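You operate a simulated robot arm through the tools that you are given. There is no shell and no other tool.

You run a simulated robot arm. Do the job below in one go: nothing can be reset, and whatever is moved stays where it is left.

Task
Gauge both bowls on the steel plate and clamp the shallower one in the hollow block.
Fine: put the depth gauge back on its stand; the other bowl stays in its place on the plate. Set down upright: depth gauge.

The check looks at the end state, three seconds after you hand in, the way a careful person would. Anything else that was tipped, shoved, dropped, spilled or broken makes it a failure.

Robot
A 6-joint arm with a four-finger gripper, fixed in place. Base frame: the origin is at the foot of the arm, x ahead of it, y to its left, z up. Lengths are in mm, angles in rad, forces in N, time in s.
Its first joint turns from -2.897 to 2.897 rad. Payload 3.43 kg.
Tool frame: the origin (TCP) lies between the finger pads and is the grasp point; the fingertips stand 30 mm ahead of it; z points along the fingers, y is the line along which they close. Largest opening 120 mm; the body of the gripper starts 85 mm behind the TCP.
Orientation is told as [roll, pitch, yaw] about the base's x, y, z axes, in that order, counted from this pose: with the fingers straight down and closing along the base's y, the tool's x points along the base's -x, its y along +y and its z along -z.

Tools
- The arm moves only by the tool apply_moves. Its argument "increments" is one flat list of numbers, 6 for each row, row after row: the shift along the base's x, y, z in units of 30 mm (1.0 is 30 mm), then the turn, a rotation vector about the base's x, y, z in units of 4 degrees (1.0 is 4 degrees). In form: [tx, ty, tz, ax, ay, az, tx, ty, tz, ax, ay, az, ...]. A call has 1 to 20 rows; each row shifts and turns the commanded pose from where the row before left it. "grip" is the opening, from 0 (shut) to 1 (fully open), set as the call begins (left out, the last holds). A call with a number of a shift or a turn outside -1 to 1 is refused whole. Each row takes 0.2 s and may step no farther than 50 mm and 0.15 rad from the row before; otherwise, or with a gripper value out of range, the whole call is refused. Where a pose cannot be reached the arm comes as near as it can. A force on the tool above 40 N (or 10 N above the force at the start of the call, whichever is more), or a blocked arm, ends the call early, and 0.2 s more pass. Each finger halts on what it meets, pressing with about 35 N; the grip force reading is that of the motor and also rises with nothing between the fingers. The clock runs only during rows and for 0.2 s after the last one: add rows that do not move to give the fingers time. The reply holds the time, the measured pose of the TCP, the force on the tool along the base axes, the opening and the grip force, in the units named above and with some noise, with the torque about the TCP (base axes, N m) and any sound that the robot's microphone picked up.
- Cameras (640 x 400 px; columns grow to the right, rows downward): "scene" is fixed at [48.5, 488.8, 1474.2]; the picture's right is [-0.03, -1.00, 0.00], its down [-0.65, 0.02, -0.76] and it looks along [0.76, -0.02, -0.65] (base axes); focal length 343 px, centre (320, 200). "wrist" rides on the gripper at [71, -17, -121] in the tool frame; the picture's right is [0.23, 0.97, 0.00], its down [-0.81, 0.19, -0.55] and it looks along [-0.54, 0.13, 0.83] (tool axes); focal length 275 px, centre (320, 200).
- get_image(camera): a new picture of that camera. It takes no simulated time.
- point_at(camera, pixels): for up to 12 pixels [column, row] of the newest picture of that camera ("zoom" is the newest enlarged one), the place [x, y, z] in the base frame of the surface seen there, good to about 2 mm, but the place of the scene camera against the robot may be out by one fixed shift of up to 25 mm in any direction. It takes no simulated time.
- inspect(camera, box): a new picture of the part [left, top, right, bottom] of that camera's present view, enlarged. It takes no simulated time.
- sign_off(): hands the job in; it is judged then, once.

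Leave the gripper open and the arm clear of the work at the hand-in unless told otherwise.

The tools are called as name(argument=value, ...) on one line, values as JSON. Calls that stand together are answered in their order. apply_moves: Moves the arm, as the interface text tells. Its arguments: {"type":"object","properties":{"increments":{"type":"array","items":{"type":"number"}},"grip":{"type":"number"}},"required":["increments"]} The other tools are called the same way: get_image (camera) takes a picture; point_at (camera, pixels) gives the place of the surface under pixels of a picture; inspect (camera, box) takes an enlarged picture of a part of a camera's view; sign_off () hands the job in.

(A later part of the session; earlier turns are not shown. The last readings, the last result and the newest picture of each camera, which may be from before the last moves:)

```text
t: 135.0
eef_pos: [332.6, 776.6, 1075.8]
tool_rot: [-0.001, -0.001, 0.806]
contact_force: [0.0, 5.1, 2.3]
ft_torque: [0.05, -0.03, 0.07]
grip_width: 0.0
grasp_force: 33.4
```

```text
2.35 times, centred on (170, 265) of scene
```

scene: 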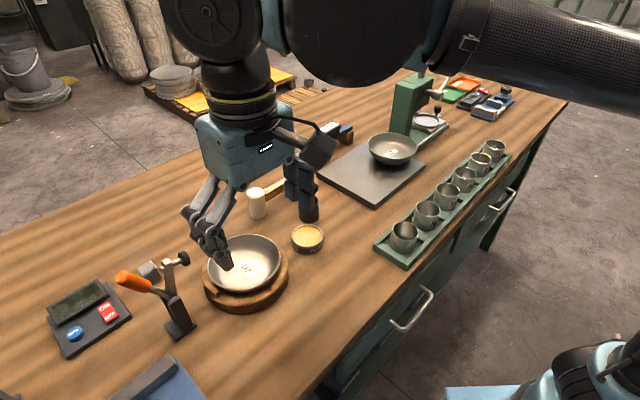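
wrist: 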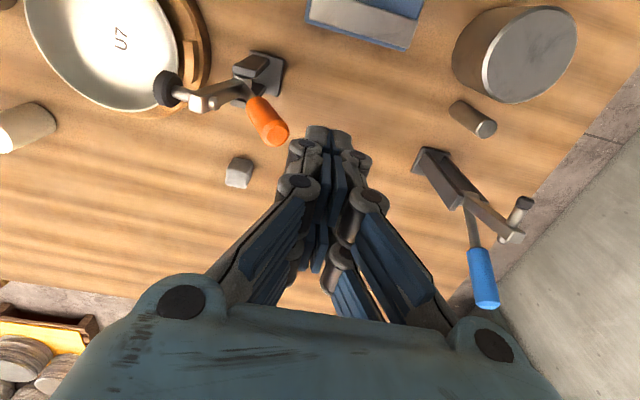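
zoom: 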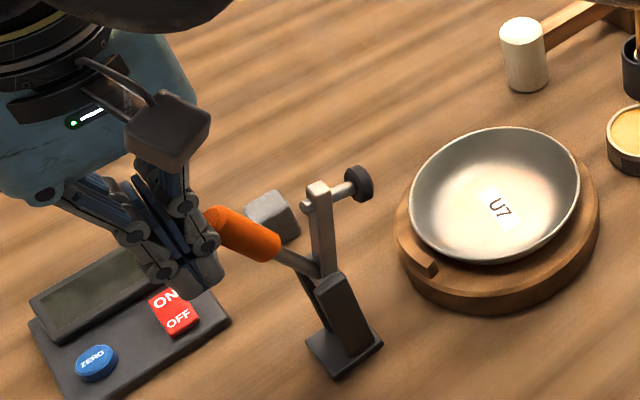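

The lever moves: arm and pad have swung a little towards the bowl with only about 5 N. So the handle pushes forward over the top. I'll keep pushing in small steps.

apply_moves(increments=[0.12, -0.115, 0, 0, 0, 0, 0.12, -0.115, 0, 0, 0, 0, 0.12, -0.115, 0, 0, 0, 0, 0, 0, 0, 0, 0, 0])

inspect(camera="scene", box=[80, 180, 260, 350])

get_image(camera="wrist")

```text
t: 136.0
eef_pos: [342.6, 766.7, 1076.0]
tool_rot: [-0.001, -0.001, 0.805]
contact_force: [-0.9, 0.9, 0.4]
ft_torque: [0.01, -0.05, 0.03]
grip_width: 0.2
grasp_force: 33.4
```

```text
2.35 times, centred on (170, 265) of scene
```

zoom: 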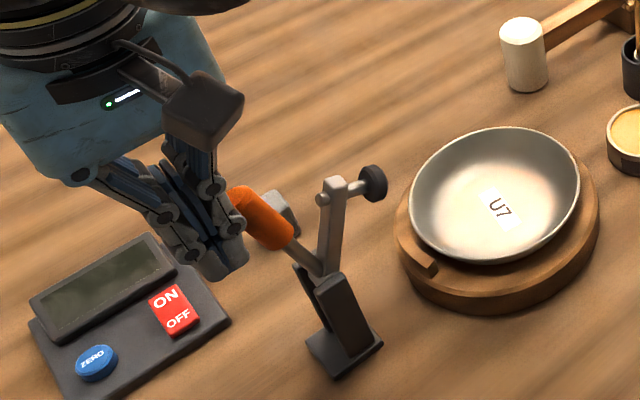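

```text
taken
```

wrist: 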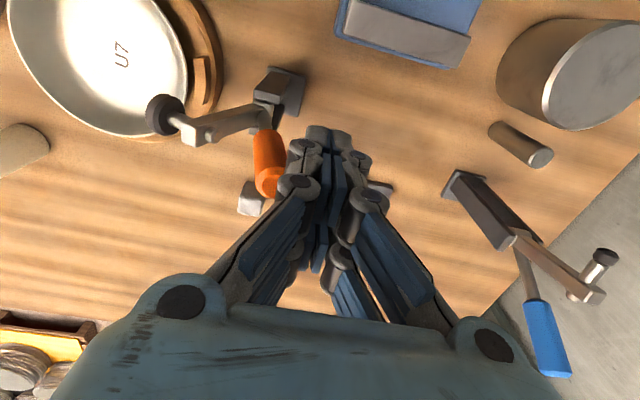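

The lever follows smoothly and stays where I leave it. I'll continue forward.

apply_moves(increments=[0.12, -0.115, 0, 0, 0, 0, 0.12, -0.115, 0, 0, 0, 0, 0.12, -0.115, 0, 0, 0, 0, 0.12, -0.115, 0, 0, 0, 0, 0, 0, 0, 0, 0, 0])

inspect(camera="scene", box=[80, 180, 260, 350])

get_image(camera="wrist")

```text
t: 137.2
eef_pos: [359.3, 753.3, 1075.4]
tool_rot: [0.0, -0.003, 0.804]
contact_force: [0.8, 1.3, 1.0]
ft_torque: [-0.03, -0.02, 0.03]
grip_width: 0.0
grasp_force: 33.7
```

```text
2.35 times, centred on (170, 265) of scene
```

zoom: 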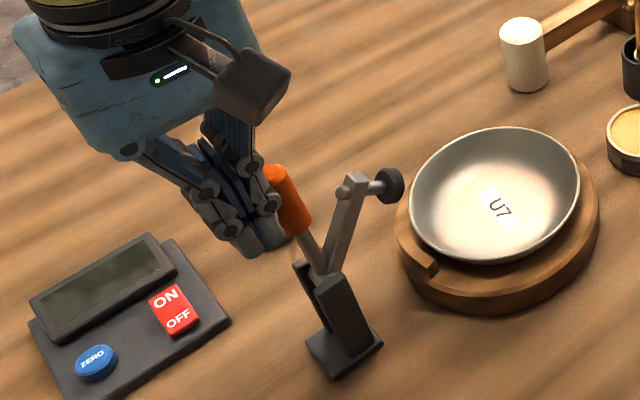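

```text
taken
```

wrist: 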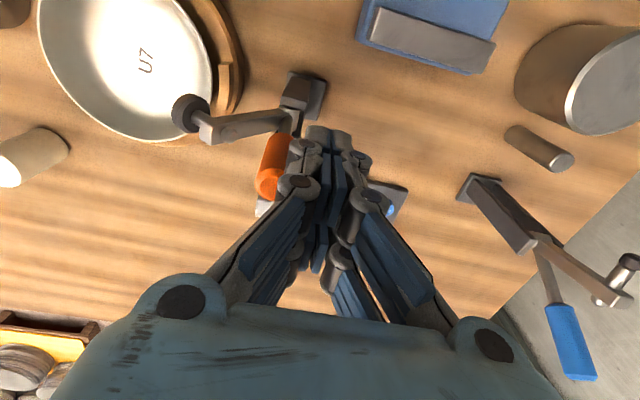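

apply_moves(increments=[0.12, -0.115, 0, 0, 0, 0, 0.12, -0.115, 0, 0, 0, 0, 0.12, -0.115, 0, 0, 0, 0, 0.12, -0.115, 0, 0, 0, 0, 0, 0, 0, 0, 0, 0])

inspect(camera="scene", box=[80, 180, 260, 350])

get_image(camera="wrist")

```text
t: 138.4
eef_pos: [372.6, 737.6, 1075.1]
tool_rot: [0.0, -0.001, 0.805]
contact_force: [-1.1, -0.1, -0.3]
ft_torque: [0.03, 0.02, -0.01]
grip_width: 0.0
grasp_force: 33.4
```

```text
2.35 times, centred on (170, 265) of scene
```

zoom: 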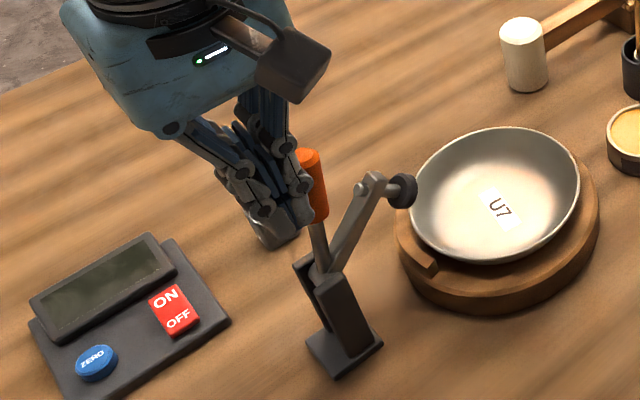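

```text
taken
```

wrist: 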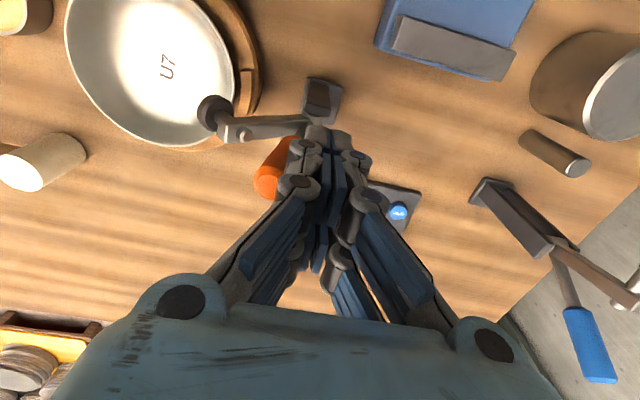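

Still light force, and the pad is nearing the rim. I'll continue.

apply_moves(increments=[0.12, -0.115, 0, 0, 0, 0, 0.12, -0.115, 0, 0, 0, 0, 0.12, -0.115, -0.02, 0, 0, 0, 0.12, -0.115, -0.02, 0, 0, 0, 0, 0, 0, 0, 0, 0])

inspect(camera="scene", box=[80, 180, 260, 350])

get_image(camera="wrist")

```text
t: 139.6
eef_pos: [387.3, 723.6, 1075.0]
tool_rot: [0.0, -0.001, 0.806]
contact_force: [-0.9, -0.8, -0.6]
ft_torque: [0.02, 0.03, -0.01]
grip_width: 0.0
grasp_force: 33.2
```

```text
2.35 times, centred on (170, 265) of scene
```

zoom: 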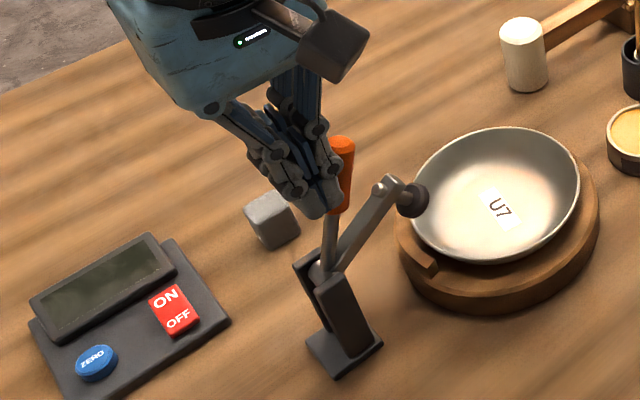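

```text
taken
```

wrist: 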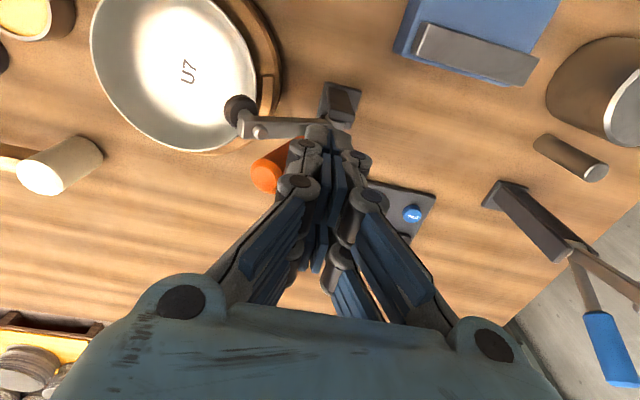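

apply_moves(increments=[0.12, -0.115, -0.03, 0, 0, 0, 0.12, -0.115, -0.04, 0, 0, 0, 0.12, -0.115, -0.04, 0, 0, 0, 0.12, -0.115, -0.05, 0, 0, 0, 0, 0, 0, 0, 0, 0])

inspect(camera="scene", box=[80, 180, 260, 350])

get_image(camera="wrist")

```text
t: 140.8
eef_pos: [400.3, 710.6, 1070.1]
tool_rot: [0.001, 0.0, 0.804]
contact_force: [-0.7, 0.2, 0.3]
ft_torque: [0.02, -0.01, -0.02]
grip_width: 0.0
grasp_force: 33.9
```

```text
2.35 times, centred on (170, 265) of scene
```

zoom: 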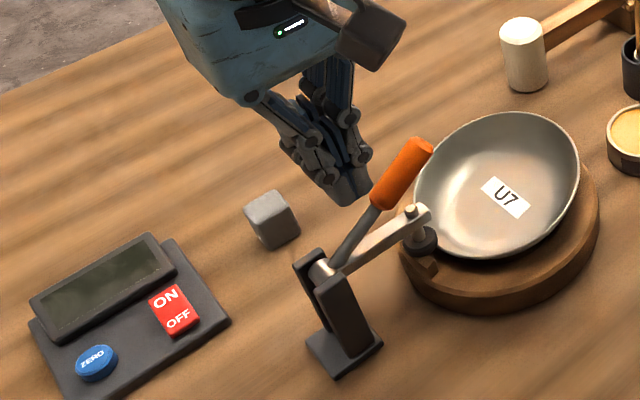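

```text
taken
```

wrist: 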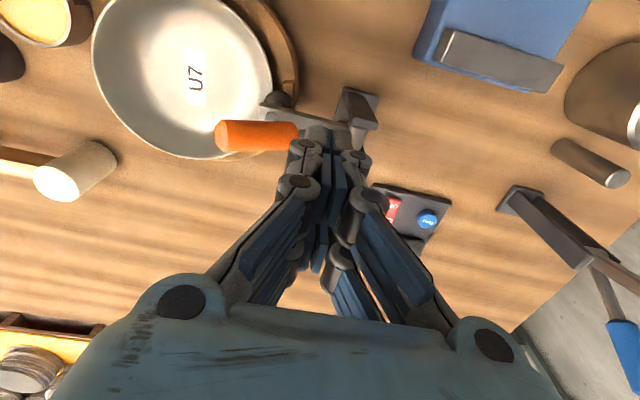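

The lever swung over by itself and is now down on the block side. But the bowl looks tilted, so I'll look closely before doing anything else.

inspect(camera="scene", box=[150, 220, 300, 340])

inspect(camera="wrist", box=[80, 0, 400, 200])

point_at(camera="wrist", pixels=[[95, 60], [100, 90], [130, 135], [170, 155], [205, 158], [120, 15], [240, 25], [268, 65], [272, 95], [195, 80], [220, 130], [255, 135]])

```text
3.33 times, centred on (225, 280) of scene
```

zoom: 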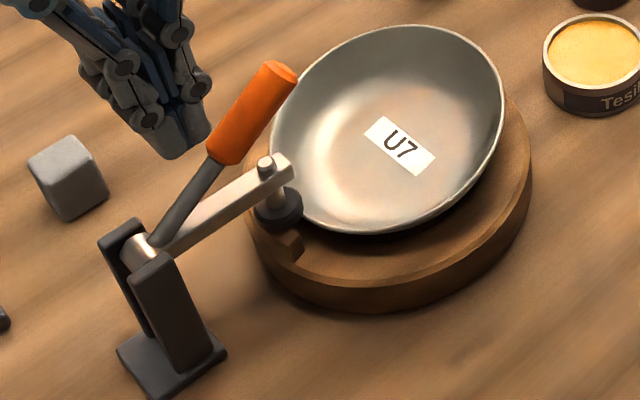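

```text
2.00 times, centred on (240, 100) of wrist
```

zoom: 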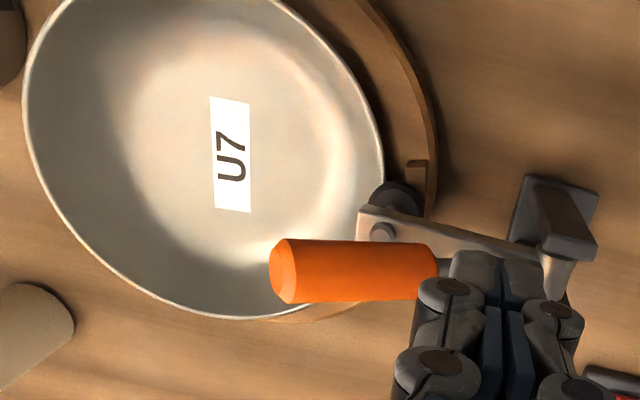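

```text
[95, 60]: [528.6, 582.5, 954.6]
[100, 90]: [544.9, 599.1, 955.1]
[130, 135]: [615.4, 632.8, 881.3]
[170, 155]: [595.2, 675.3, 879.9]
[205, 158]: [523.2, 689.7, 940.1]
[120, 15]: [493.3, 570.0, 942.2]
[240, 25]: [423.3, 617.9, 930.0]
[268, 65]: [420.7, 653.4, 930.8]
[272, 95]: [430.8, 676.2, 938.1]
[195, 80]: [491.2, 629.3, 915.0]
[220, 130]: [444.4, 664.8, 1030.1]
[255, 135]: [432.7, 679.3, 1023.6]
```

The far rim is up at z≈955 while the clamp side is about 930, so the pad has tipped the bowl by about 10°. It landed at or beyond the rim edge, because the bowl sat about 2 mm away from the clamp. The raised lip is probably the stop the bowl should sit against, so the rim lies under the pad and is backed up by the lip. I'll measure where the pad is now.

inspect(camera="wrist", box=[210, 50, 350, 170])

point_at(camera="zoom", pixels=[[250, 165], [270, 150], [290, 165], [265, 175], [240, 175], [235, 195], [250, 215], [300, 210], [350, 225], [180, 290], [120, 280], [60, 290]])

point_at(camera="zoom", pixels=[[225, 150], [215, 120], [205, 90], [300, 130], [295, 150], [320, 160], [410, 200], [430, 180], [440, 230], [30, 280], [20, 260], [225, 185]])

```text
3.33 times, centred on (280, 110) of wrist
```

zoom: 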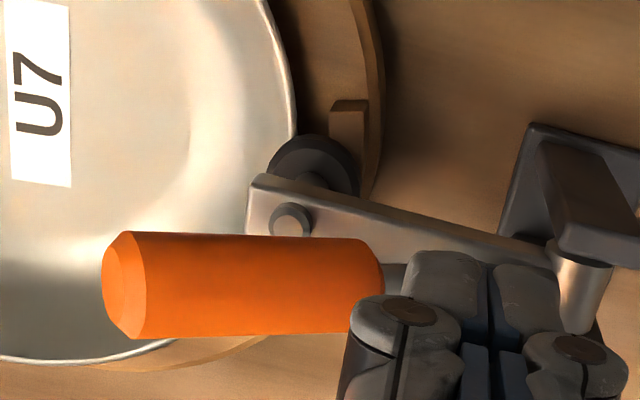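

```text
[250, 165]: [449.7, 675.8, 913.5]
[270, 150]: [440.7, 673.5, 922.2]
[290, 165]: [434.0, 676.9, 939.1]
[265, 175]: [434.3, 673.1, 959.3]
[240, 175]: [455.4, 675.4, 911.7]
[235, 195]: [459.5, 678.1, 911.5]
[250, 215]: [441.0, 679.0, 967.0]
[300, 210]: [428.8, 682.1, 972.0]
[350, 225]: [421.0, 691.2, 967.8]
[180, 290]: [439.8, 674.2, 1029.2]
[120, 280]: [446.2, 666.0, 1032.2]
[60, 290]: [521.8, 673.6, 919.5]
```

```text
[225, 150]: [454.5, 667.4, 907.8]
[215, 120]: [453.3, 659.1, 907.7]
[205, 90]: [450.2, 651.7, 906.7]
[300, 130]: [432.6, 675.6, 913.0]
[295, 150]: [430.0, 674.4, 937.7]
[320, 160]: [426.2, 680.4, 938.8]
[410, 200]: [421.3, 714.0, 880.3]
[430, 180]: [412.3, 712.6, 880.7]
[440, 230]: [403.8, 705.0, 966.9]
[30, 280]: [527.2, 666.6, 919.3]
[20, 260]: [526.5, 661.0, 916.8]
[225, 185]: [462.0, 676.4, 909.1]
```

The arm is exactly horizontal, with the pad centred about 71 mm from the block centre, radius about 15 mm, and its underside at about the lip's height (~929). The seated rim is at 934.5, so pressing the rim over the unsupported edge tipped the bowl. Set against the lip, the bowl's wall would be backed up right under the pad. I'll check the bowls' outer shape on J2 to see how far U7 can shift in the hollow.

inspect(camera="scene", box=[355, 120, 430, 180])

inspect(camera="scene", box=[190, 220, 300, 320])

```text
6.67 times, centred on (392, 150) of scene
```

zoom: 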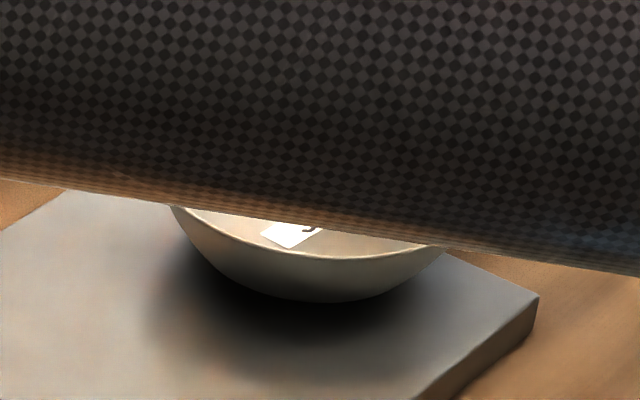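

```text
4.00 times, centred on (245, 270) of scene
```

zoom: 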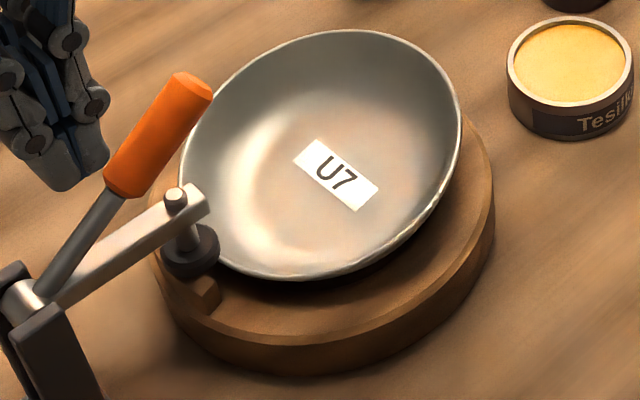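

The pad bears on the rim from outside the base's support, so nothing stops the bowl tipping. I'll reopen the clamp gently by gripping the handle from both sides and swinging it back. First I'll rise, turn so the fingers close across the handle, and open.

apply_moves(increments=[0, 0, 0.8, 0, 0, 0, 0, 0, 0.8, 0, 0, 0, 0.07, -0.066, 0.05, 0, 0, -1, 0.07, -0.066, 0.05, 0, 0, -1, 0.07, -0.066, 0, 0, 0, -1, 0.07, -0.066, 0, 0, 0, -1, 0.07, -0.066, 0, 0, 0, -1, 0.07, -0.066, 0, 0, 0, -1, 0.07, -0.066, 0, 0, 0, -1, 0.07, -0.066, 0, 0, 0, -1, 0.07, -0.066, 0, 0, 0, -1, 0.07, -0.066, 0, 0, 0, -1, 0.07, -0.066, 0, 0, 0, -1, 0.07, -0.066, 0, 0, 0, -1, 0.07, -0.066, 0, 0, 0, -1, 0.07, -0.066, 0, 0, 0, -1, 0.07, -0.066, 0, 0, 0, -1, 0.07, -0.066, 0, 0, 0, -1, 0.07, -0.066, 0, 0, 0, -1, 0.07, -0.066, 0, 0, 0, -1], grip=0.5)

apply_moves(increments=[0, 0, 0, 0, 0, -1, 0, 0, 0, 0, 0, -1, 0, 0, 0, 0, 0, -1, 0, 0, 0, 0, 0, -1, 0, 0, 0, 0, 0, -0.25, 0, 0, 0, 0, 0, 0])

get_image(camera="wrist")

get_image(camera="scene")

```text
t: 145.0
eef_pos: [441.4, 673.6, 1120.5]
tool_rot: [-0.003, 0.001, -0.453]
contact_force: [0.2, -0.1, 0.0]
ft_torque: [0.0, -0.01, 0.02]
grip_width: 60.3
grasp_force: 0.0
```

```text
t: 146.4
eef_pos: [439.4, 673.0, 1120.9]
tool_rot: [-0.001, 0.001, -0.748]
contact_force: [-0.3, -0.9, -0.9]
ft_torque: [-0.01, 0.05, 0.0]
grip_width: 60.0
grasp_force: 0.0
```

```text
taken
```

wrist: 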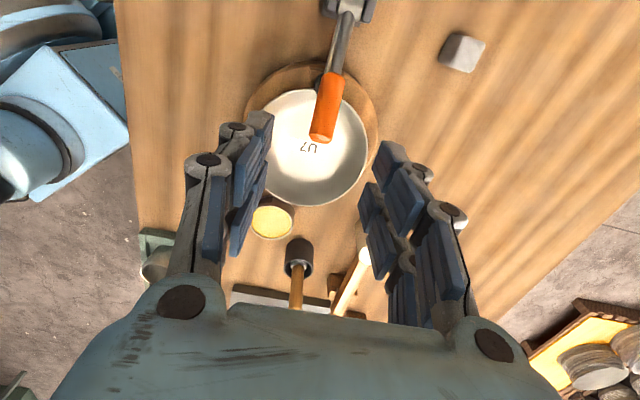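

```text
taken
```

scene: 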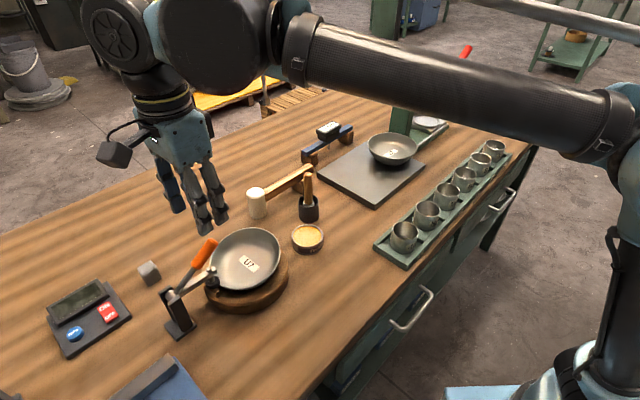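

Now I can see the handle end at (322,135) and the whole bowl. I'll measure the handle and the bowl's rim all round.

inspect(camera="wrist", box=[230, 50, 400, 220])

point_at(camera="wrist", pixels=[[322, 134], [326, 115], [330, 95], [334, 78], [338, 60], [316, 130], [332, 135], [262, 150], [367, 150], [316, 204], [275, 110], [355, 115]])

point_at(camera="wrist", pixels=[[300, 92], [285, 98], [270, 118], [263, 135], [268, 175], [285, 195], [345, 193], [362, 170], [366, 135], [360, 120], [350, 100], [315, 160]])

```text
2.35 times, centred on (315, 135) of wrist
```

zoom: 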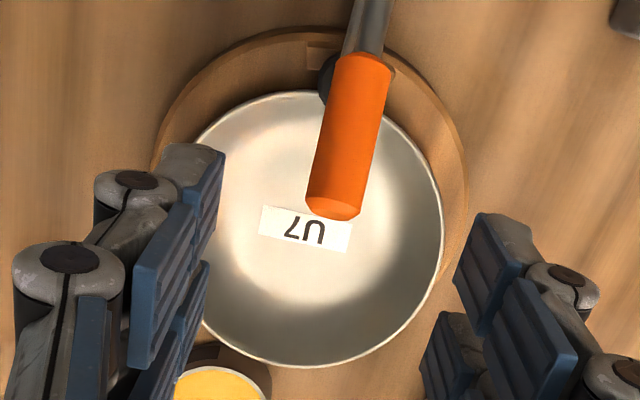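

```text
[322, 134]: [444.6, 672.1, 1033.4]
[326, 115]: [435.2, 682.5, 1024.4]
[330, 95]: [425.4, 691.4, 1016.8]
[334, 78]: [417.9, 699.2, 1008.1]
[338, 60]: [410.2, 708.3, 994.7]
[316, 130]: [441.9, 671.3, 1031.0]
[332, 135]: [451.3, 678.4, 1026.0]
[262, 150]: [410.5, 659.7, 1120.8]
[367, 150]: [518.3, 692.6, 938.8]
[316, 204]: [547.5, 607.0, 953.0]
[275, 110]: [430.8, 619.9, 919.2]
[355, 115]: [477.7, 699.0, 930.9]
```

```text
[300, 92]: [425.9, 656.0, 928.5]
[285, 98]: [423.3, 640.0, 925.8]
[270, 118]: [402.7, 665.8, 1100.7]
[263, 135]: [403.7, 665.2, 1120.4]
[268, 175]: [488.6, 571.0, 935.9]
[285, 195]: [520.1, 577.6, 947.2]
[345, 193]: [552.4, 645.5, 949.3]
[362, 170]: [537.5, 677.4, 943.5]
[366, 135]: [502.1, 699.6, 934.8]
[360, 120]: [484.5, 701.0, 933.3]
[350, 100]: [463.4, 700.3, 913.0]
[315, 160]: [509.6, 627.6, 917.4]
```

The handle's top line is clear: at 60 mm from the block centre its centre is about (440, 677.5, 1016). I'll lower the open fingers astride it.

apply_moves(increments=[0.01, 0.14, -0.6, 0, 0, 0, 0, 0, -0.8, 0, 0, 0, 0, 0, -0.8, 0, 0, 0, 0, 0, -0.7, 0, 0, 0, 0, 0, -0.4, 0, 0, 0, 0, 0, -0.2, 0, 0, 0, 0, 0, 0, 0, 0, 0])

get_image(camera="wrist")

inspect(camera="scene", box=[140, 180, 300, 330])

```text
t: 148.0
eef_pos: [441.5, 678.6, 1016.1]
tool_rot: [-0.002, -0.002, -0.75]
contact_force: [-0.3, -0.1, -0.9]
ft_torque: [0.0, 0.01, 0.03]
grip_width: 59.9
grasp_force: 0.0
```

```text
taken
```

wrist: 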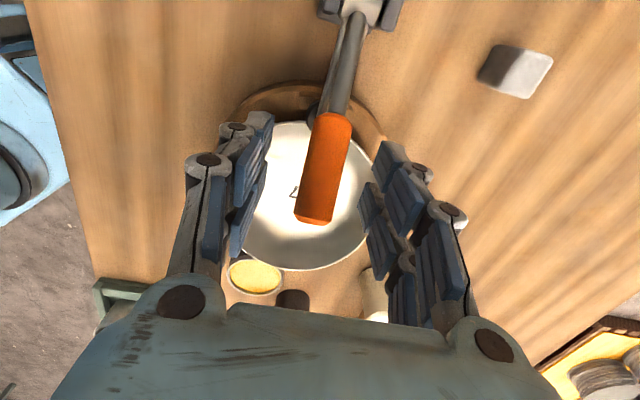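

```text
2.67 times, centred on (220, 255) of scene
```

zoom: 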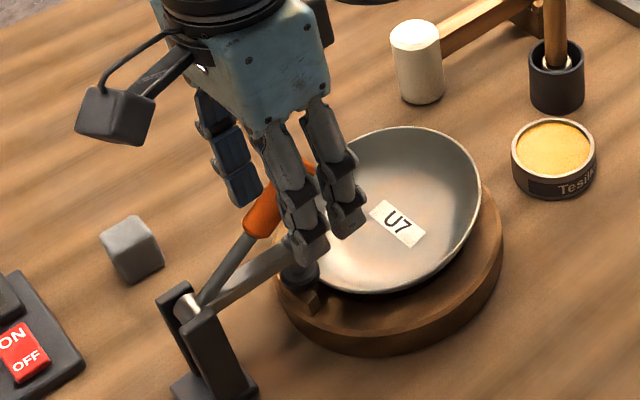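

The handle is centred between the fingers. I'll close onto it.

apply_moves(increments=[0, 0, 0, 0, 0, 0, 0, 0, 0, 0, 0, 0], grip=0.22)

apply_moves(increments=[0, 0, 0, 0, 0, 0, 0, 0, 0, 0, 0, 0, 0, 0, 0, 0, 0, 0], grip=0)

inspect(camera="wrist", box=[200, 60, 440, 260])

```text
t: 148.6
eef_pos: [439.5, 678.2, 1015.3]
tool_rot: [-0.001, -0.001, -0.748]
contact_force: [-0.2, 0.6, 0.0]
ft_torque: [0.0, 0.01, 0.0]
grip_width: 26.3
grasp_force: 0.1
```

```text
t: 149.4
eef_pos: [439.9, 678.5, 1015.7]
tool_rot: [-0.003, -0.001, -0.749]
contact_force: [-3.7, -5.4, -6.3]
ft_torque: [0.33, -0.58, -0.95]
grip_width: 19.5
grasp_force: 45.1
```

```text
2.00 times, centred on (320, 160) of wrist
```

zoom: 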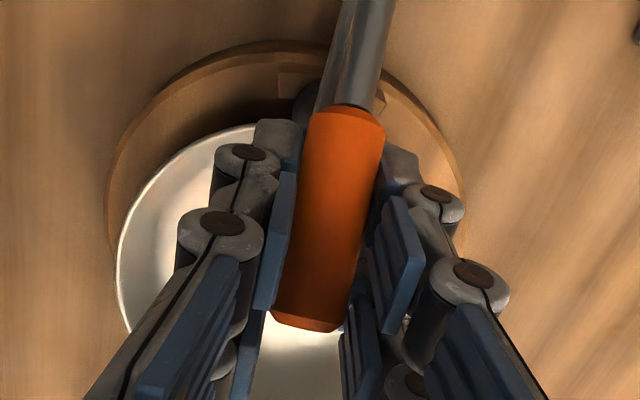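

Gripped the handle (19.5 mm). I'll swing it back slowly along its arc: first 15° and check.

apply_moves(increments=[-0.144, 0.134, 0.26, 0, 0, 0, -0.142, 0.131, 0.21, 0, 0, 0, -0.157, 0.145, 0.197, 0, 0, 0, 0, 0, 0, 0, 0, 0])

inspect(camera="scene", box=[140, 180, 300, 330])

```text
t: 150.4
eef_pos: [427.9, 689.2, 1037.1]
tool_rot: [-0.002, -0.001, -0.747]
contact_force: [7.5, -8.2, -9.4]
ft_torque: [-0.19, -1.28, -0.68]
grip_width: 20.1
grasp_force: 45.4
```

```text
2.67 times, centred on (220, 255) of scene
```

zoom: 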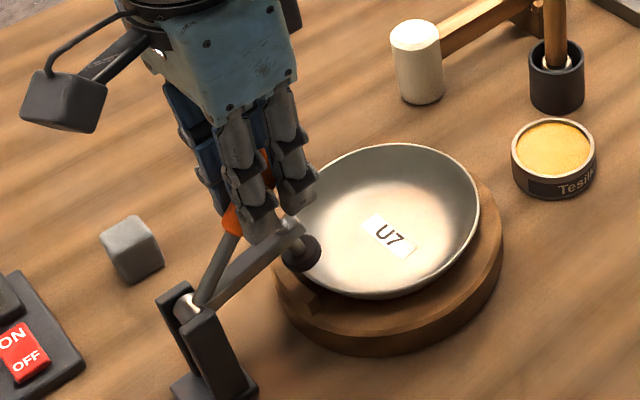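

The bowl settled back level as the pad rose. I'll continue swinging the handle back to its open stop.

apply_moves(increments=[-0.166, 0.154, 0.173, 0, 0, 0, -0.177, 0.164, 0.153, 0, 0, 0, -0.187, 0.173, 0.133, 0, 0, 0, -0.193, 0.179, 0.11, 0, 0, 0, -0.2, 0.186, 0.083, 0, 0, 0, 0, 0, 0, 0, 0, 0])

apply_moves(increments=[-0.2055, 0.19, 0.063, 0, 0, 0, -0.208, 0.192, 0.037, 0, 0, 0, -0.21, 0.195, 0.013, 0, 0, 0, -0.21, 0.195, -0.013, 0, 0, 0, 0, 0, 0, 0, 0, 0])

inspect(camera="scene", box=[120, 180, 300, 350])

```text
t: 151.8
eef_pos: [399.6, 716.3, 1055.6]
tool_rot: [0.001, -0.001, -0.748]
contact_force: [26.9, 26.7, 8.3]
ft_torque: [1.07, -0.84, -0.26]
grip_width: 18.8
grasp_force: 45.0
```

```text
t: 152.7
eef_pos: [376.2, 739.9, 1061.0]
tool_rot: [0.017, -0.012, -0.755]
contact_force: [71.6, 57.7, -12.3]
ft_torque: [0.3, -1.72, 0.01]
grip_width: 19.2
grasp_force: 45.5
stopped in row 4: the force on the tool passed its limit at 65 N (the readings are from after the stop); the commanded pose is now the measured one
```

```text
2.35 times, centred on (210, 265) of scene
```

zoom: 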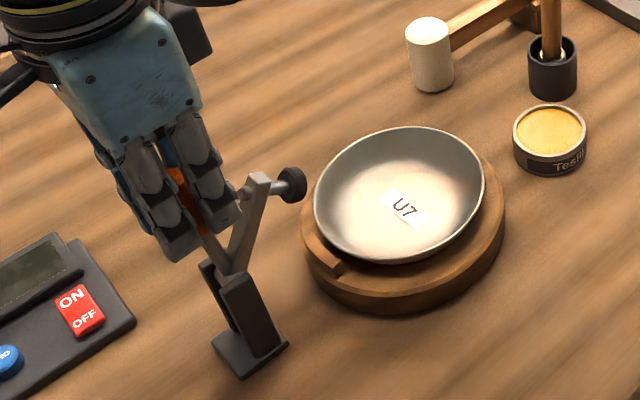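

Side force built up because my path drifted sideways from the handle's plane, and the call stopped. The lever is past its tipping point, so I'll open the fingers to relieve it.

apply_moves(increments=[0, 0, 0, 0, 0, 0, 0, 0, 0, 0, 0, 0, 0, 0, 0, 0, 0, 0], grip=0.5)

get_image(camera="wrist")

inspect(camera="scene", box=[120, 180, 300, 350])

```text
t: 153.5
eef_pos: [365.9, 734.5, 1063.8]
tool_rot: [0.009, -0.011, -0.75]
contact_force: [0.6, -1.0, 0.5]
ft_torque: [-0.01, 0.01, 0.05]
grip_width: 60.0
grasp_force: 0.1
```

```text
taken
```

wrist: 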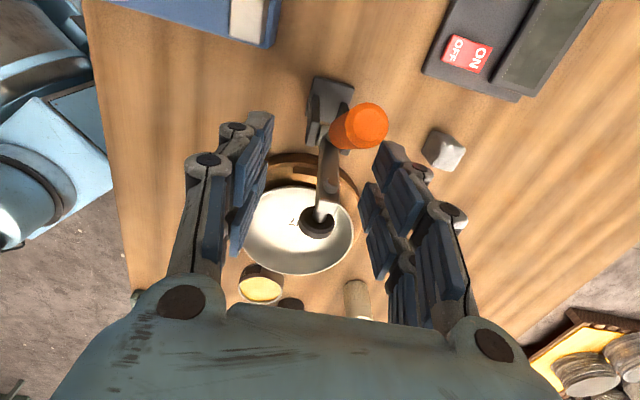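

```text
2.35 times, centred on (210, 265) of scene
```

zoom: 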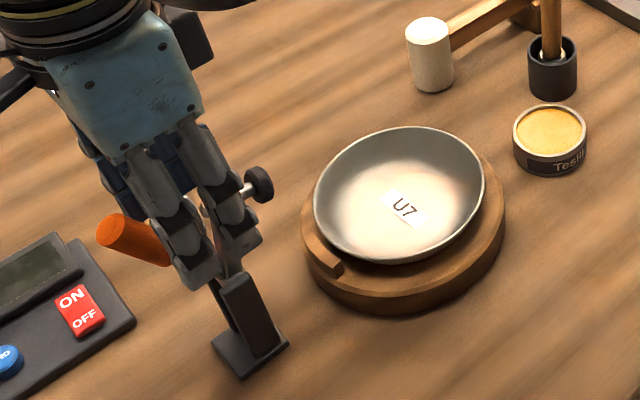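

The lever snapped fully back to open by itself, so it holds at both ends, and no forces remain. The bowl is level in the hollow. I'll rise straight up from around the arm and check that the clamp base hasn't moved.

apply_moves(increments=[0, 0, 0.5, 0, 0, 0, 0, 0, 0.8, 0, 0, 0, 0, 0, 0.8, 0, 0, 0, 0, 0, 0.8, 0, 0, 0, 0.3, -0.3, 0.4, 0, 0, 0, 0.3, -0.3, 0, 0, 0, 0, 0, 0, 0, 0, 0, 0])

get_image(camera="wrist")

get_image(camera="scene")

point_at(camera="scene", pixels=[[175, 325], [192, 318], [183, 336], [130, 282], [145, 287], [168, 264], [178, 260]])

```text
t: 155.1
eef_pos: [384.9, 716.5, 1164.1]
tool_rot: [0.007, -0.009, -0.75]
contact_force: [-0.3, -0.5, 0.0]
ft_torque: [-0.01, 0.01, -0.03]
grip_width: 59.9
grasp_force: 0.1
```

```text
taken
```

wrist: 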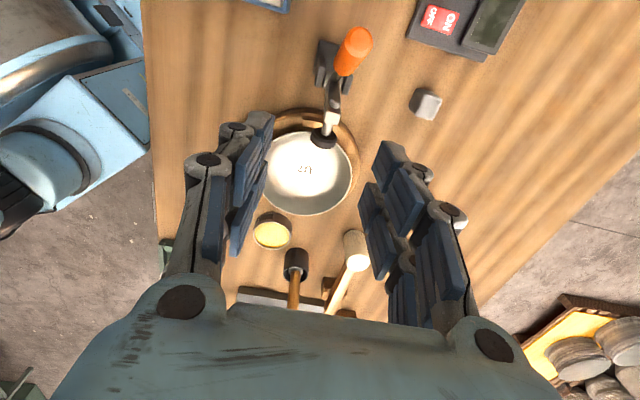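

```text
taken
```

scene: 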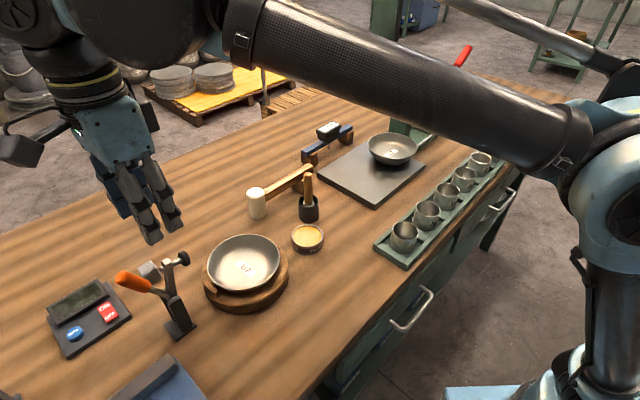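

```text
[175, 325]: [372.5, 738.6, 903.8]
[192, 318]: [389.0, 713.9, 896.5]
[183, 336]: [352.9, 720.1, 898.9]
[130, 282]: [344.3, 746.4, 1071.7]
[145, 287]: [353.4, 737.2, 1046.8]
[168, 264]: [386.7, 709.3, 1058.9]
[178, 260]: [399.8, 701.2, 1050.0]
```

The clamp base reads exactly as before, so it's fixed and unmoved. Now I'll measure where U7 sits.

inspect(camera="wrist", box=[250, 100, 370, 230])

point_at(camera="zoom", pixels=[[203, 185], [410, 200], [300, 352], [225, 130], [400, 150], [270, 98], [390, 270], [220, 270], [300, 200], [330, 90], [350, 340], [250, 330]])

```text
3.08 times, centred on (310, 165) of wrist
```

zoom: 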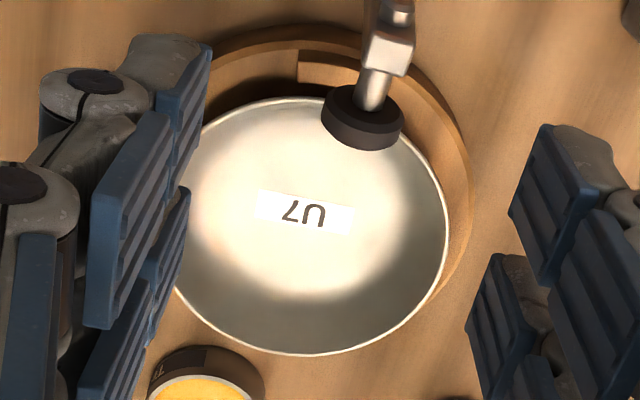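

```text
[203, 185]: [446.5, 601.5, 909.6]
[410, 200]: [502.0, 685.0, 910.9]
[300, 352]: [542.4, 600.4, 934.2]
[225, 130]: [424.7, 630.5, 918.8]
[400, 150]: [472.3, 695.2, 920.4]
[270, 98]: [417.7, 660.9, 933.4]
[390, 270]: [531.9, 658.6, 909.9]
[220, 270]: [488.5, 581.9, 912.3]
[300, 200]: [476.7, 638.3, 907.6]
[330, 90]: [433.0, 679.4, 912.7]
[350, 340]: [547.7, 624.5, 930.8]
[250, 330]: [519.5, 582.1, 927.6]
```

point_at(camera="zoom", pixels=[[449, 228], [445, 195], [432, 285], [405, 322], [340, 353], [265, 343], [310, 97], [250, 103], [228, 115], [210, 127], [195, 310], [420, 155]])

```text
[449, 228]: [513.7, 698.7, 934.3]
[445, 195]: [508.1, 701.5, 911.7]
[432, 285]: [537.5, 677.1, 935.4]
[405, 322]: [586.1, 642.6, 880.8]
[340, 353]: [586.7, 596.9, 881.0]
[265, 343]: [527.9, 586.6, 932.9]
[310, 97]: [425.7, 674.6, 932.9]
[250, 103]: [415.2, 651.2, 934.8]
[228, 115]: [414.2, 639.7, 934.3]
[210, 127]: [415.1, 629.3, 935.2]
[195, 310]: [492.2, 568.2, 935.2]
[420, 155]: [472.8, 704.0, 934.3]
```

U7 sits level, centred at (482.3, 636.5), almost concentric with the block. That leaves a 6–9 mm gap between its wall and the lip. I'll close the fingers, go round to the side opposite the clamp with the same tilted tool pose as before, and nudge the bowl gently towards the lip.

apply_moves(increments=[0.57, -0.4, -0.1, 0, 0, -0.98, 0.57, -0.4, -0.1, 0, 0, -0.98, 0.57, -0.4, -0.1, 0, 0, -0.98, 0.57, -0.4, -0.1, 0, 0, -0.98, 0.57, -0.4, -0.1, 0, 0, -0.98, 0.57, -0.4, -0.1, 0, 0, -0.98, 0.57, -0.4, -0.1, 0, 0, -0.98, 0.57, -0.4, -0.1, 0, 0, -0.98, 0.57, -0.4, -0.1, 0, 0, -0.98, 0.57, -0.4, -0.1, 0, 0, -0.98, 0.57, -0.4, -0.1, 0, 0, -0.98, 0.57, -0.4, -0.1, 0, 0, -0.98, 0, 0, 0, 0, 0.9, 0, 0, 0, 0, 0, 0.97, 0, 0, 0, 0, 0, 0.97, 0, 0, 0, 0, 0, 0.97, 0, 0, 0, 0, 0, 0.97, 0, 0, 0, 0, 0, 0.97, 0, 0, 0, 0, 0, 0.97, 0, 0, 0, 0, 0, 0.97, 0], grip=0)

get_image(camera="wrist")

get_image(camera="scene")

```text
t: 159.3
eef_pos: [590.3, 572.5, 1127.5]
tool_rot: [-0.531, -0.013, -1.564]
contact_force: [-0.5, -1.2, 0.3]
ft_torque: [-0.01, -0.01, 0.01]
grip_width: 0.0
grasp_force: 33.7
```

```text
taken
```

wrist: 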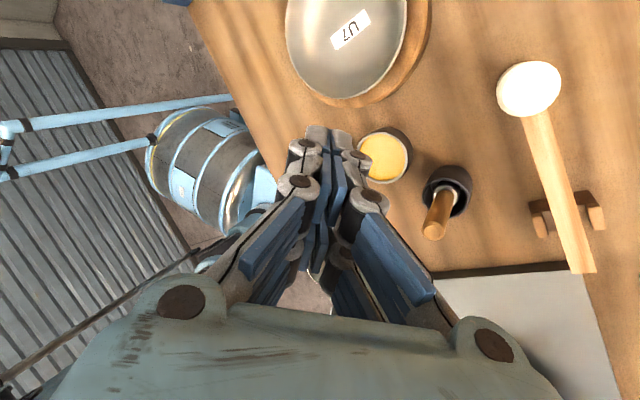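

```text
taken
```

scene: 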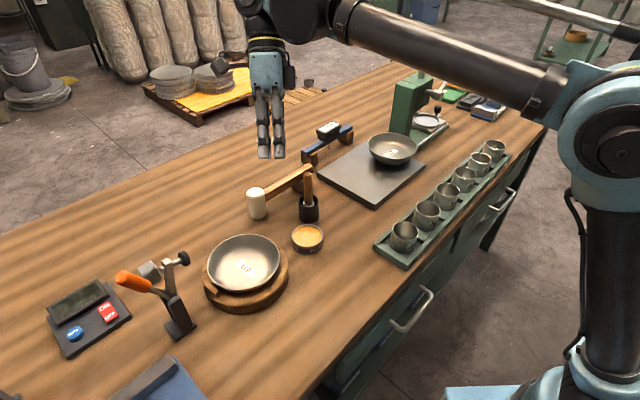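

I'll descend beside the block on the side opposite the clamp, first to z≈985, then check.

apply_moves(increments=[-0.1, -0.01, -0.95, 0, 0, 0, -0.1, -0.01, -0.95, 0, 0, 0, -0.1, -0.01, -0.95, 0, 0, 0, -0.1, -0.01, -0.95, 0, 0, 0, -0.1, -0.01, -0.9, 0, 0, 0, 0, 0, 0, 0, 0, 0])

get_image(camera="wrist")

inspect(camera="scene", box=[180, 190, 340, 320])

```text
t: 160.7
eef_pos: [573.9, 571.1, 983.8]
tool_rot: [-0.529, -0.011, -1.563]
contact_force: [-0.7, 0.2, -0.7]
ft_torque: [-0.01, -0.01, 0.01]
grip_width: 0.1
grasp_force: 33.2
```

```text
taken
```

wrist: 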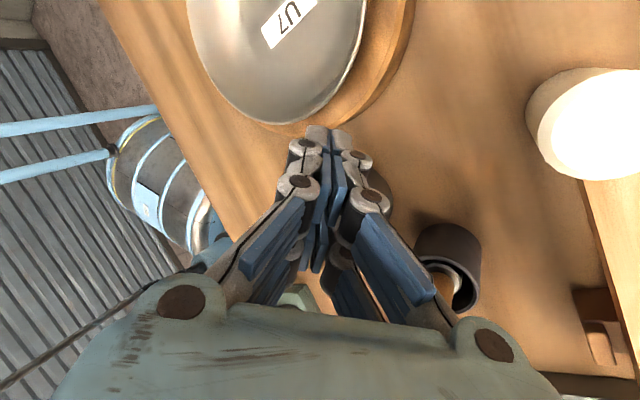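

```text
3.08 times, centred on (260, 255) of scene
```

zoom: 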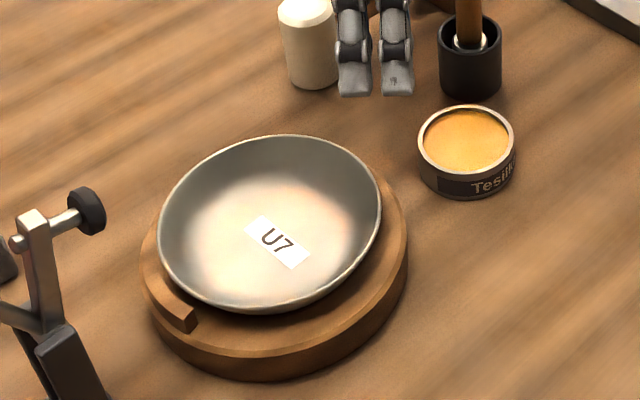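

apply_moves(increments=[-0.16, 0, -0.42, 0, 0, 0, -0.16, 0, -0.42, 0, 0, 0, -0.16, 0, -0.42, 0, 0, 0, 0, 0, 0, 0, 0, 0])

get_image(camera="wrist")

inspect(camera="scene", box=[180, 190, 340, 320])

```text
t: 161.7
eef_pos: [559.8, 571.7, 947.3]
tool_rot: [-0.53, -0.009, -1.563]
contact_force: [0.1, 0.0, 0.4]
ft_torque: [0.0, -0.02, 0.04]
grip_width: 0.0
grasp_force: 33.9
```

```text
taken
```

wrist: 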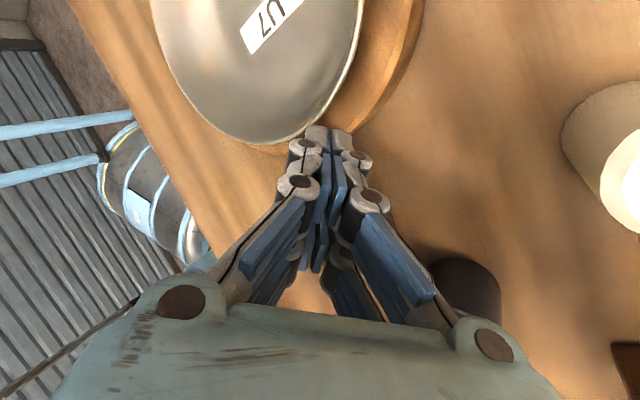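

```text
3.08 times, centred on (260, 255) of scene
```

zoom: 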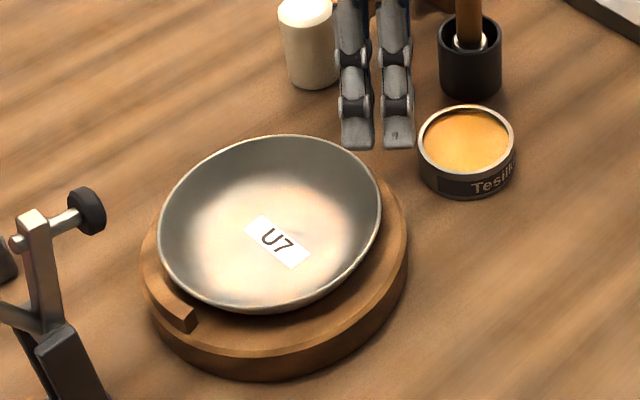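

Tip is beside the bowl, at wall height, just above the block's top. I'll push towards the lip in 3 mm steps.

apply_moves(increments=[-0.073, 0.068, 0, 0, 0, 0, -0.073, 0.068, 0, 0, 0, 0, 0, 0, 0, 0, 0, 0])

apply_moves(increments=[-0.073, 0.068, 0, 0, 0, 0, 0, 0, 0, 0, 0, 0])

apply_moves(increments=[-0.073, 0.068, 0, 0, 0, 0, 0, 0, 0, 0, 0, 0])

get_image(camera="wrist")

inspect(camera="scene", box=[180, 190, 340, 320])

```text
t: 162.5
eef_pos: [555.0, 575.8, 947.7]
tool_rot: [-0.529, -0.01, -1.564]
contact_force: [1.1, 0.1, 0.3]
ft_torque: [0.01, 0.04, 0.03]
grip_width: 0.1
grasp_force: 33.3
```

```text
t: 163.1
eef_pos: [552.3, 577.9, 947.1]
tool_rot: [-0.529, -0.01, -1.562]
contact_force: [1.2, 0.0, 3.5]
ft_torque: [0.05, 0.05, -0.01]
grip_width: 0.1
grasp_force: 33.3
```

```text
t: 163.7
eef_pos: [551.3, 579.2, 947.0]
tool_rot: [-0.528, -0.011, -1.564]
contact_force: [-0.5, 0.2, 0.8]
ft_torque: [0.07, 0.04, -0.03]
grip_width: 0.0
grasp_force: 33.1
```

```text
taken
```

wrist: 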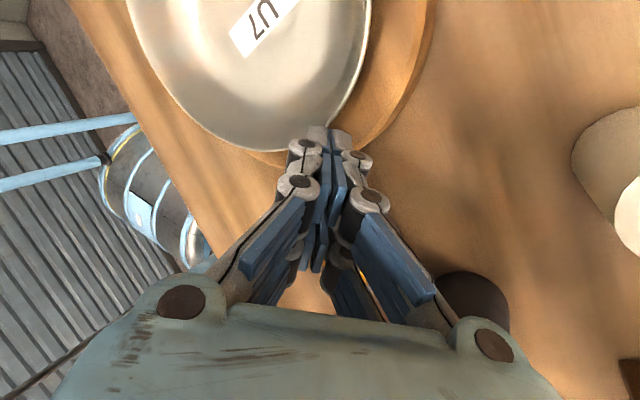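

```text
3.08 times, centred on (260, 255) of scene
```

zoom: 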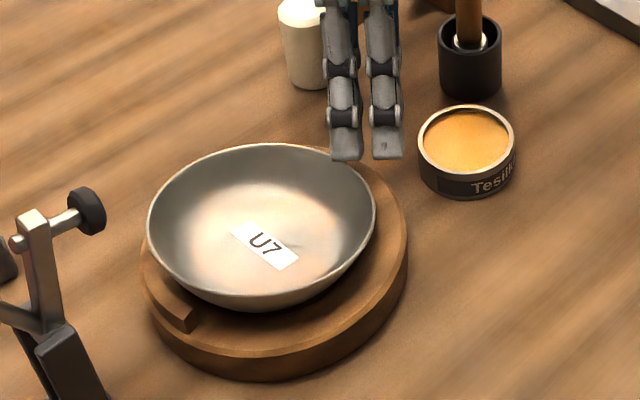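

The bowl has started to ride up the hollow's slope on the clamp side: its base only has about 3 mm of play, so it cannot reach the lip. I'll back the finger off and see how it settles.

apply_moves(increments=[0.15, -0.14, 0, 0, 0, 0, 0.15, -0.14, 0, 0, 0, 0, 0.15, -0.14, 0.1, 0, 0, 0, 0, 0, 0, 0, 0, 0])

inspect(camera="scene", box=[180, 190, 340, 320])

get_image(camera="wrist")

point_at(camera="wrist", pixels=[[160, 30], [175, 75], [210, 115], [255, 138], [300, 135], [335, 100], [355, 50], [365, 10], [270, 60]])

```text
t: 164.7
eef_pos: [565.5, 566.4, 951.4]
tool_rot: [-0.53, -0.011, -1.564]
contact_force: [-0.2, 0.6, 0.0]
ft_torque: [-0.01, -0.03, -0.03]
grip_width: 0.0
grasp_force: 32.9
```

```text
3.08 times, centred on (260, 255) of scene
```

zoom: 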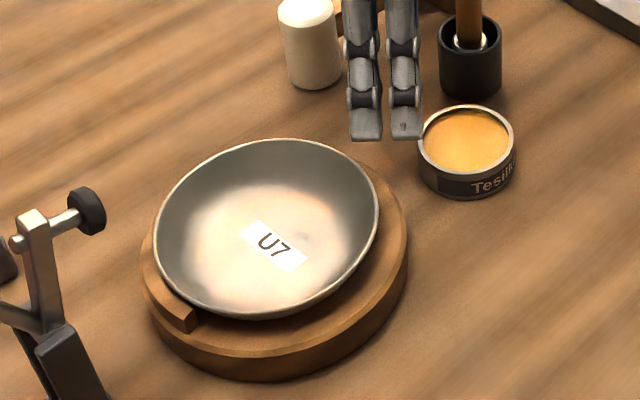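

```text
taken
```

wrist: 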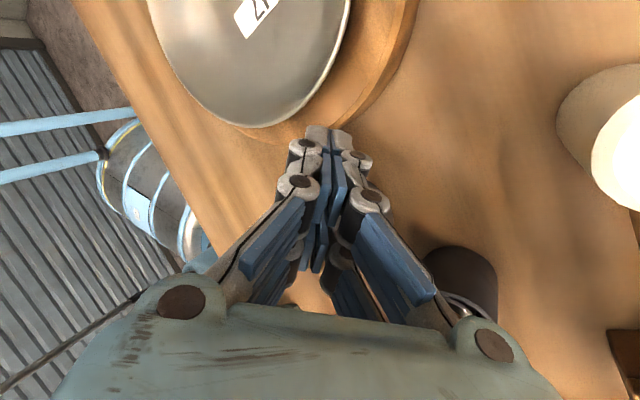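

```text
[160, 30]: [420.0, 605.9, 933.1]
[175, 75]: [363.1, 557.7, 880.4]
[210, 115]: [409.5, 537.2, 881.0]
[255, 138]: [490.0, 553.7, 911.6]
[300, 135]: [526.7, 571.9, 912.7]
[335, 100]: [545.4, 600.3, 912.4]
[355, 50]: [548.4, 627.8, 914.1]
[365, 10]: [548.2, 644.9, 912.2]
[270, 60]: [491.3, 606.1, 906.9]
```

The bowl slid back down level, now at the clamp-side end of its small play, which is the best place for the clamp. This time I'll let the clamp down gently: the handle will be caged between the two open fingers, rear finger pushing and front finger catching, so it can't slam. First I'll rise and straighten, then swing round.

apply_moves(increments=[0.2, -0.1, 0.5, 0, 0, 0, 0, 0, 0.7, 0, -0.95, 0, 0, 0, 0.8, 0, -0.95, 0, 0, 0, 0.8, 0, -0.95, 0, 0, 0, 0.8, 0, -0.95, 0, 0, 0, 0.8, 0, -0.95, 0, 0, 0, 0.8, 0, -0.95, 0, 0, 0, 0.8, 0, -0.95, 0, 0, 0, 0.8, 0, -0.95, 0, 0, 0, 0, 0, 0, 0])

apply_moves(increments=[-0.35, 0.1, 0, 0, 0, 1, -0.35, 0.1, 0, 0, 0, 1, -0.35, 0.1, 0, 0, 0, 1, -0.35, 0.1, 0, 0, 0, 1, -0.35, 0.1, 0, 0, 0, 1, -0.35, 0.1, 0, 0, 0, 1, -0.35, 0.1, 0, 0, 0, 1, -0.35, 0.1, 0, 0, 0, 1, -0.35, 0.1, 0, 0, 0, 1, -0.35, 0.1, 0, 0, 0, 1, -0.35, 0.1, 0, 0, 0, 1, -0.35, 0.1, 0, 0, 0, 1, -0.35, 0.1, 0, 0, 0, 1, -0.35, 0.1, 0, 0, 0, 1, -0.35, 0.1, 0, 0, 0, 1, -0.35, 0.1, 0, 0, 0, 1, -0.35, 0.1, 0, 0, 0, 1, -0.35, 0.1, 0, 0, 0, 1, -0.35, 0.1, 0, 0, 0, 1, -0.35, 0.1, 0, 0, 0, 1], grip=0.42)

apply_moves(increments=[0, 0, 0, 0, 0, 1, 0, 0, 0, 0, 0, 1, 0, 0, 0, 0, 0, 1, 0, 0, 0, 0, 0, 1, 0, 0, 0, 0, 0, 1, 0, 0, 0, 0, 0, 1, 0, 0, 0, 0, 0, 1, 0, 0, 0, 0, 0, 1, 0, 0, 0, 0, 0, 1, 0, 0, 0, 0, 0, 1, 0, 0, 0, 0, 0, 1, 0, 0, 0, 0, 0, 1, 0, 0, 0, 0, 0, 1, 0, 0, 0, 0, 0, 1, 0, 0, 0, 0, 0, 0])

get_image(camera="wrist")

get_image(camera="scene")

```text
t: 166.9
eef_pos: [571.4, 563.0, 1156.0]
tool_rot: [0.0, -0.012, -1.571]
contact_force: [-0.3, -0.1, -0.4]
ft_torque: [0.02, -0.01, -0.01]
grip_width: 0.0
grasp_force: 33.1
```

```text
t: 171.1
eef_pos: [361.5, 624.3, 1155.5]
tool_rot: [0.003, -0.011, -0.174]
contact_force: [0.6, -0.3, 0.4]
ft_torque: [0.03, 0.03, 0.01]
grip_width: 50.2
grasp_force: 0.1
```

```text
t: 174.3
eef_pos: [362.2, 624.3, 1154.5]
tool_rot: [0.003, -0.012, 0.805]
contact_force: [0.0, 0.1, 0.3]
ft_torque: [0.03, 0.0, 0.01]
grip_width: 50.2
grasp_force: 0.0
```

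```text
taken
```

wrist: 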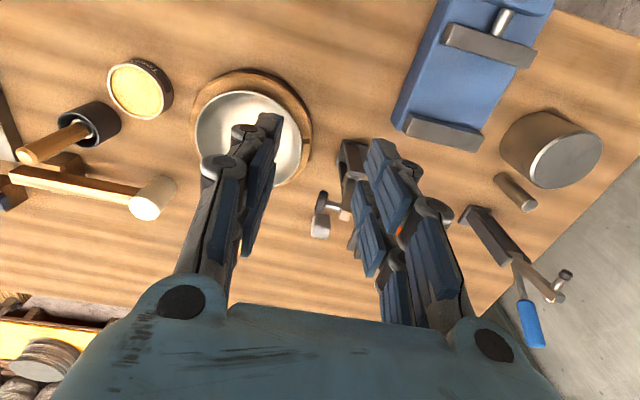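

```text
taken
```

scene: 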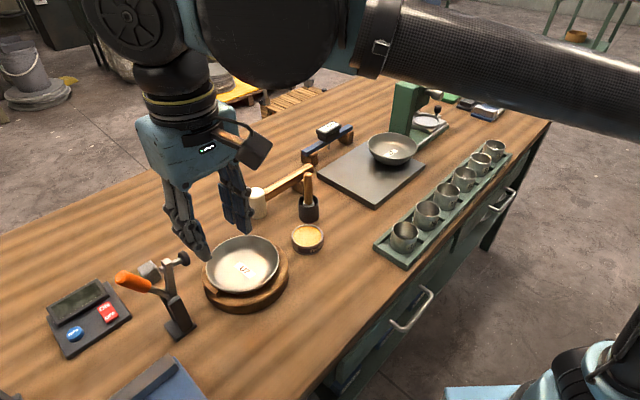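

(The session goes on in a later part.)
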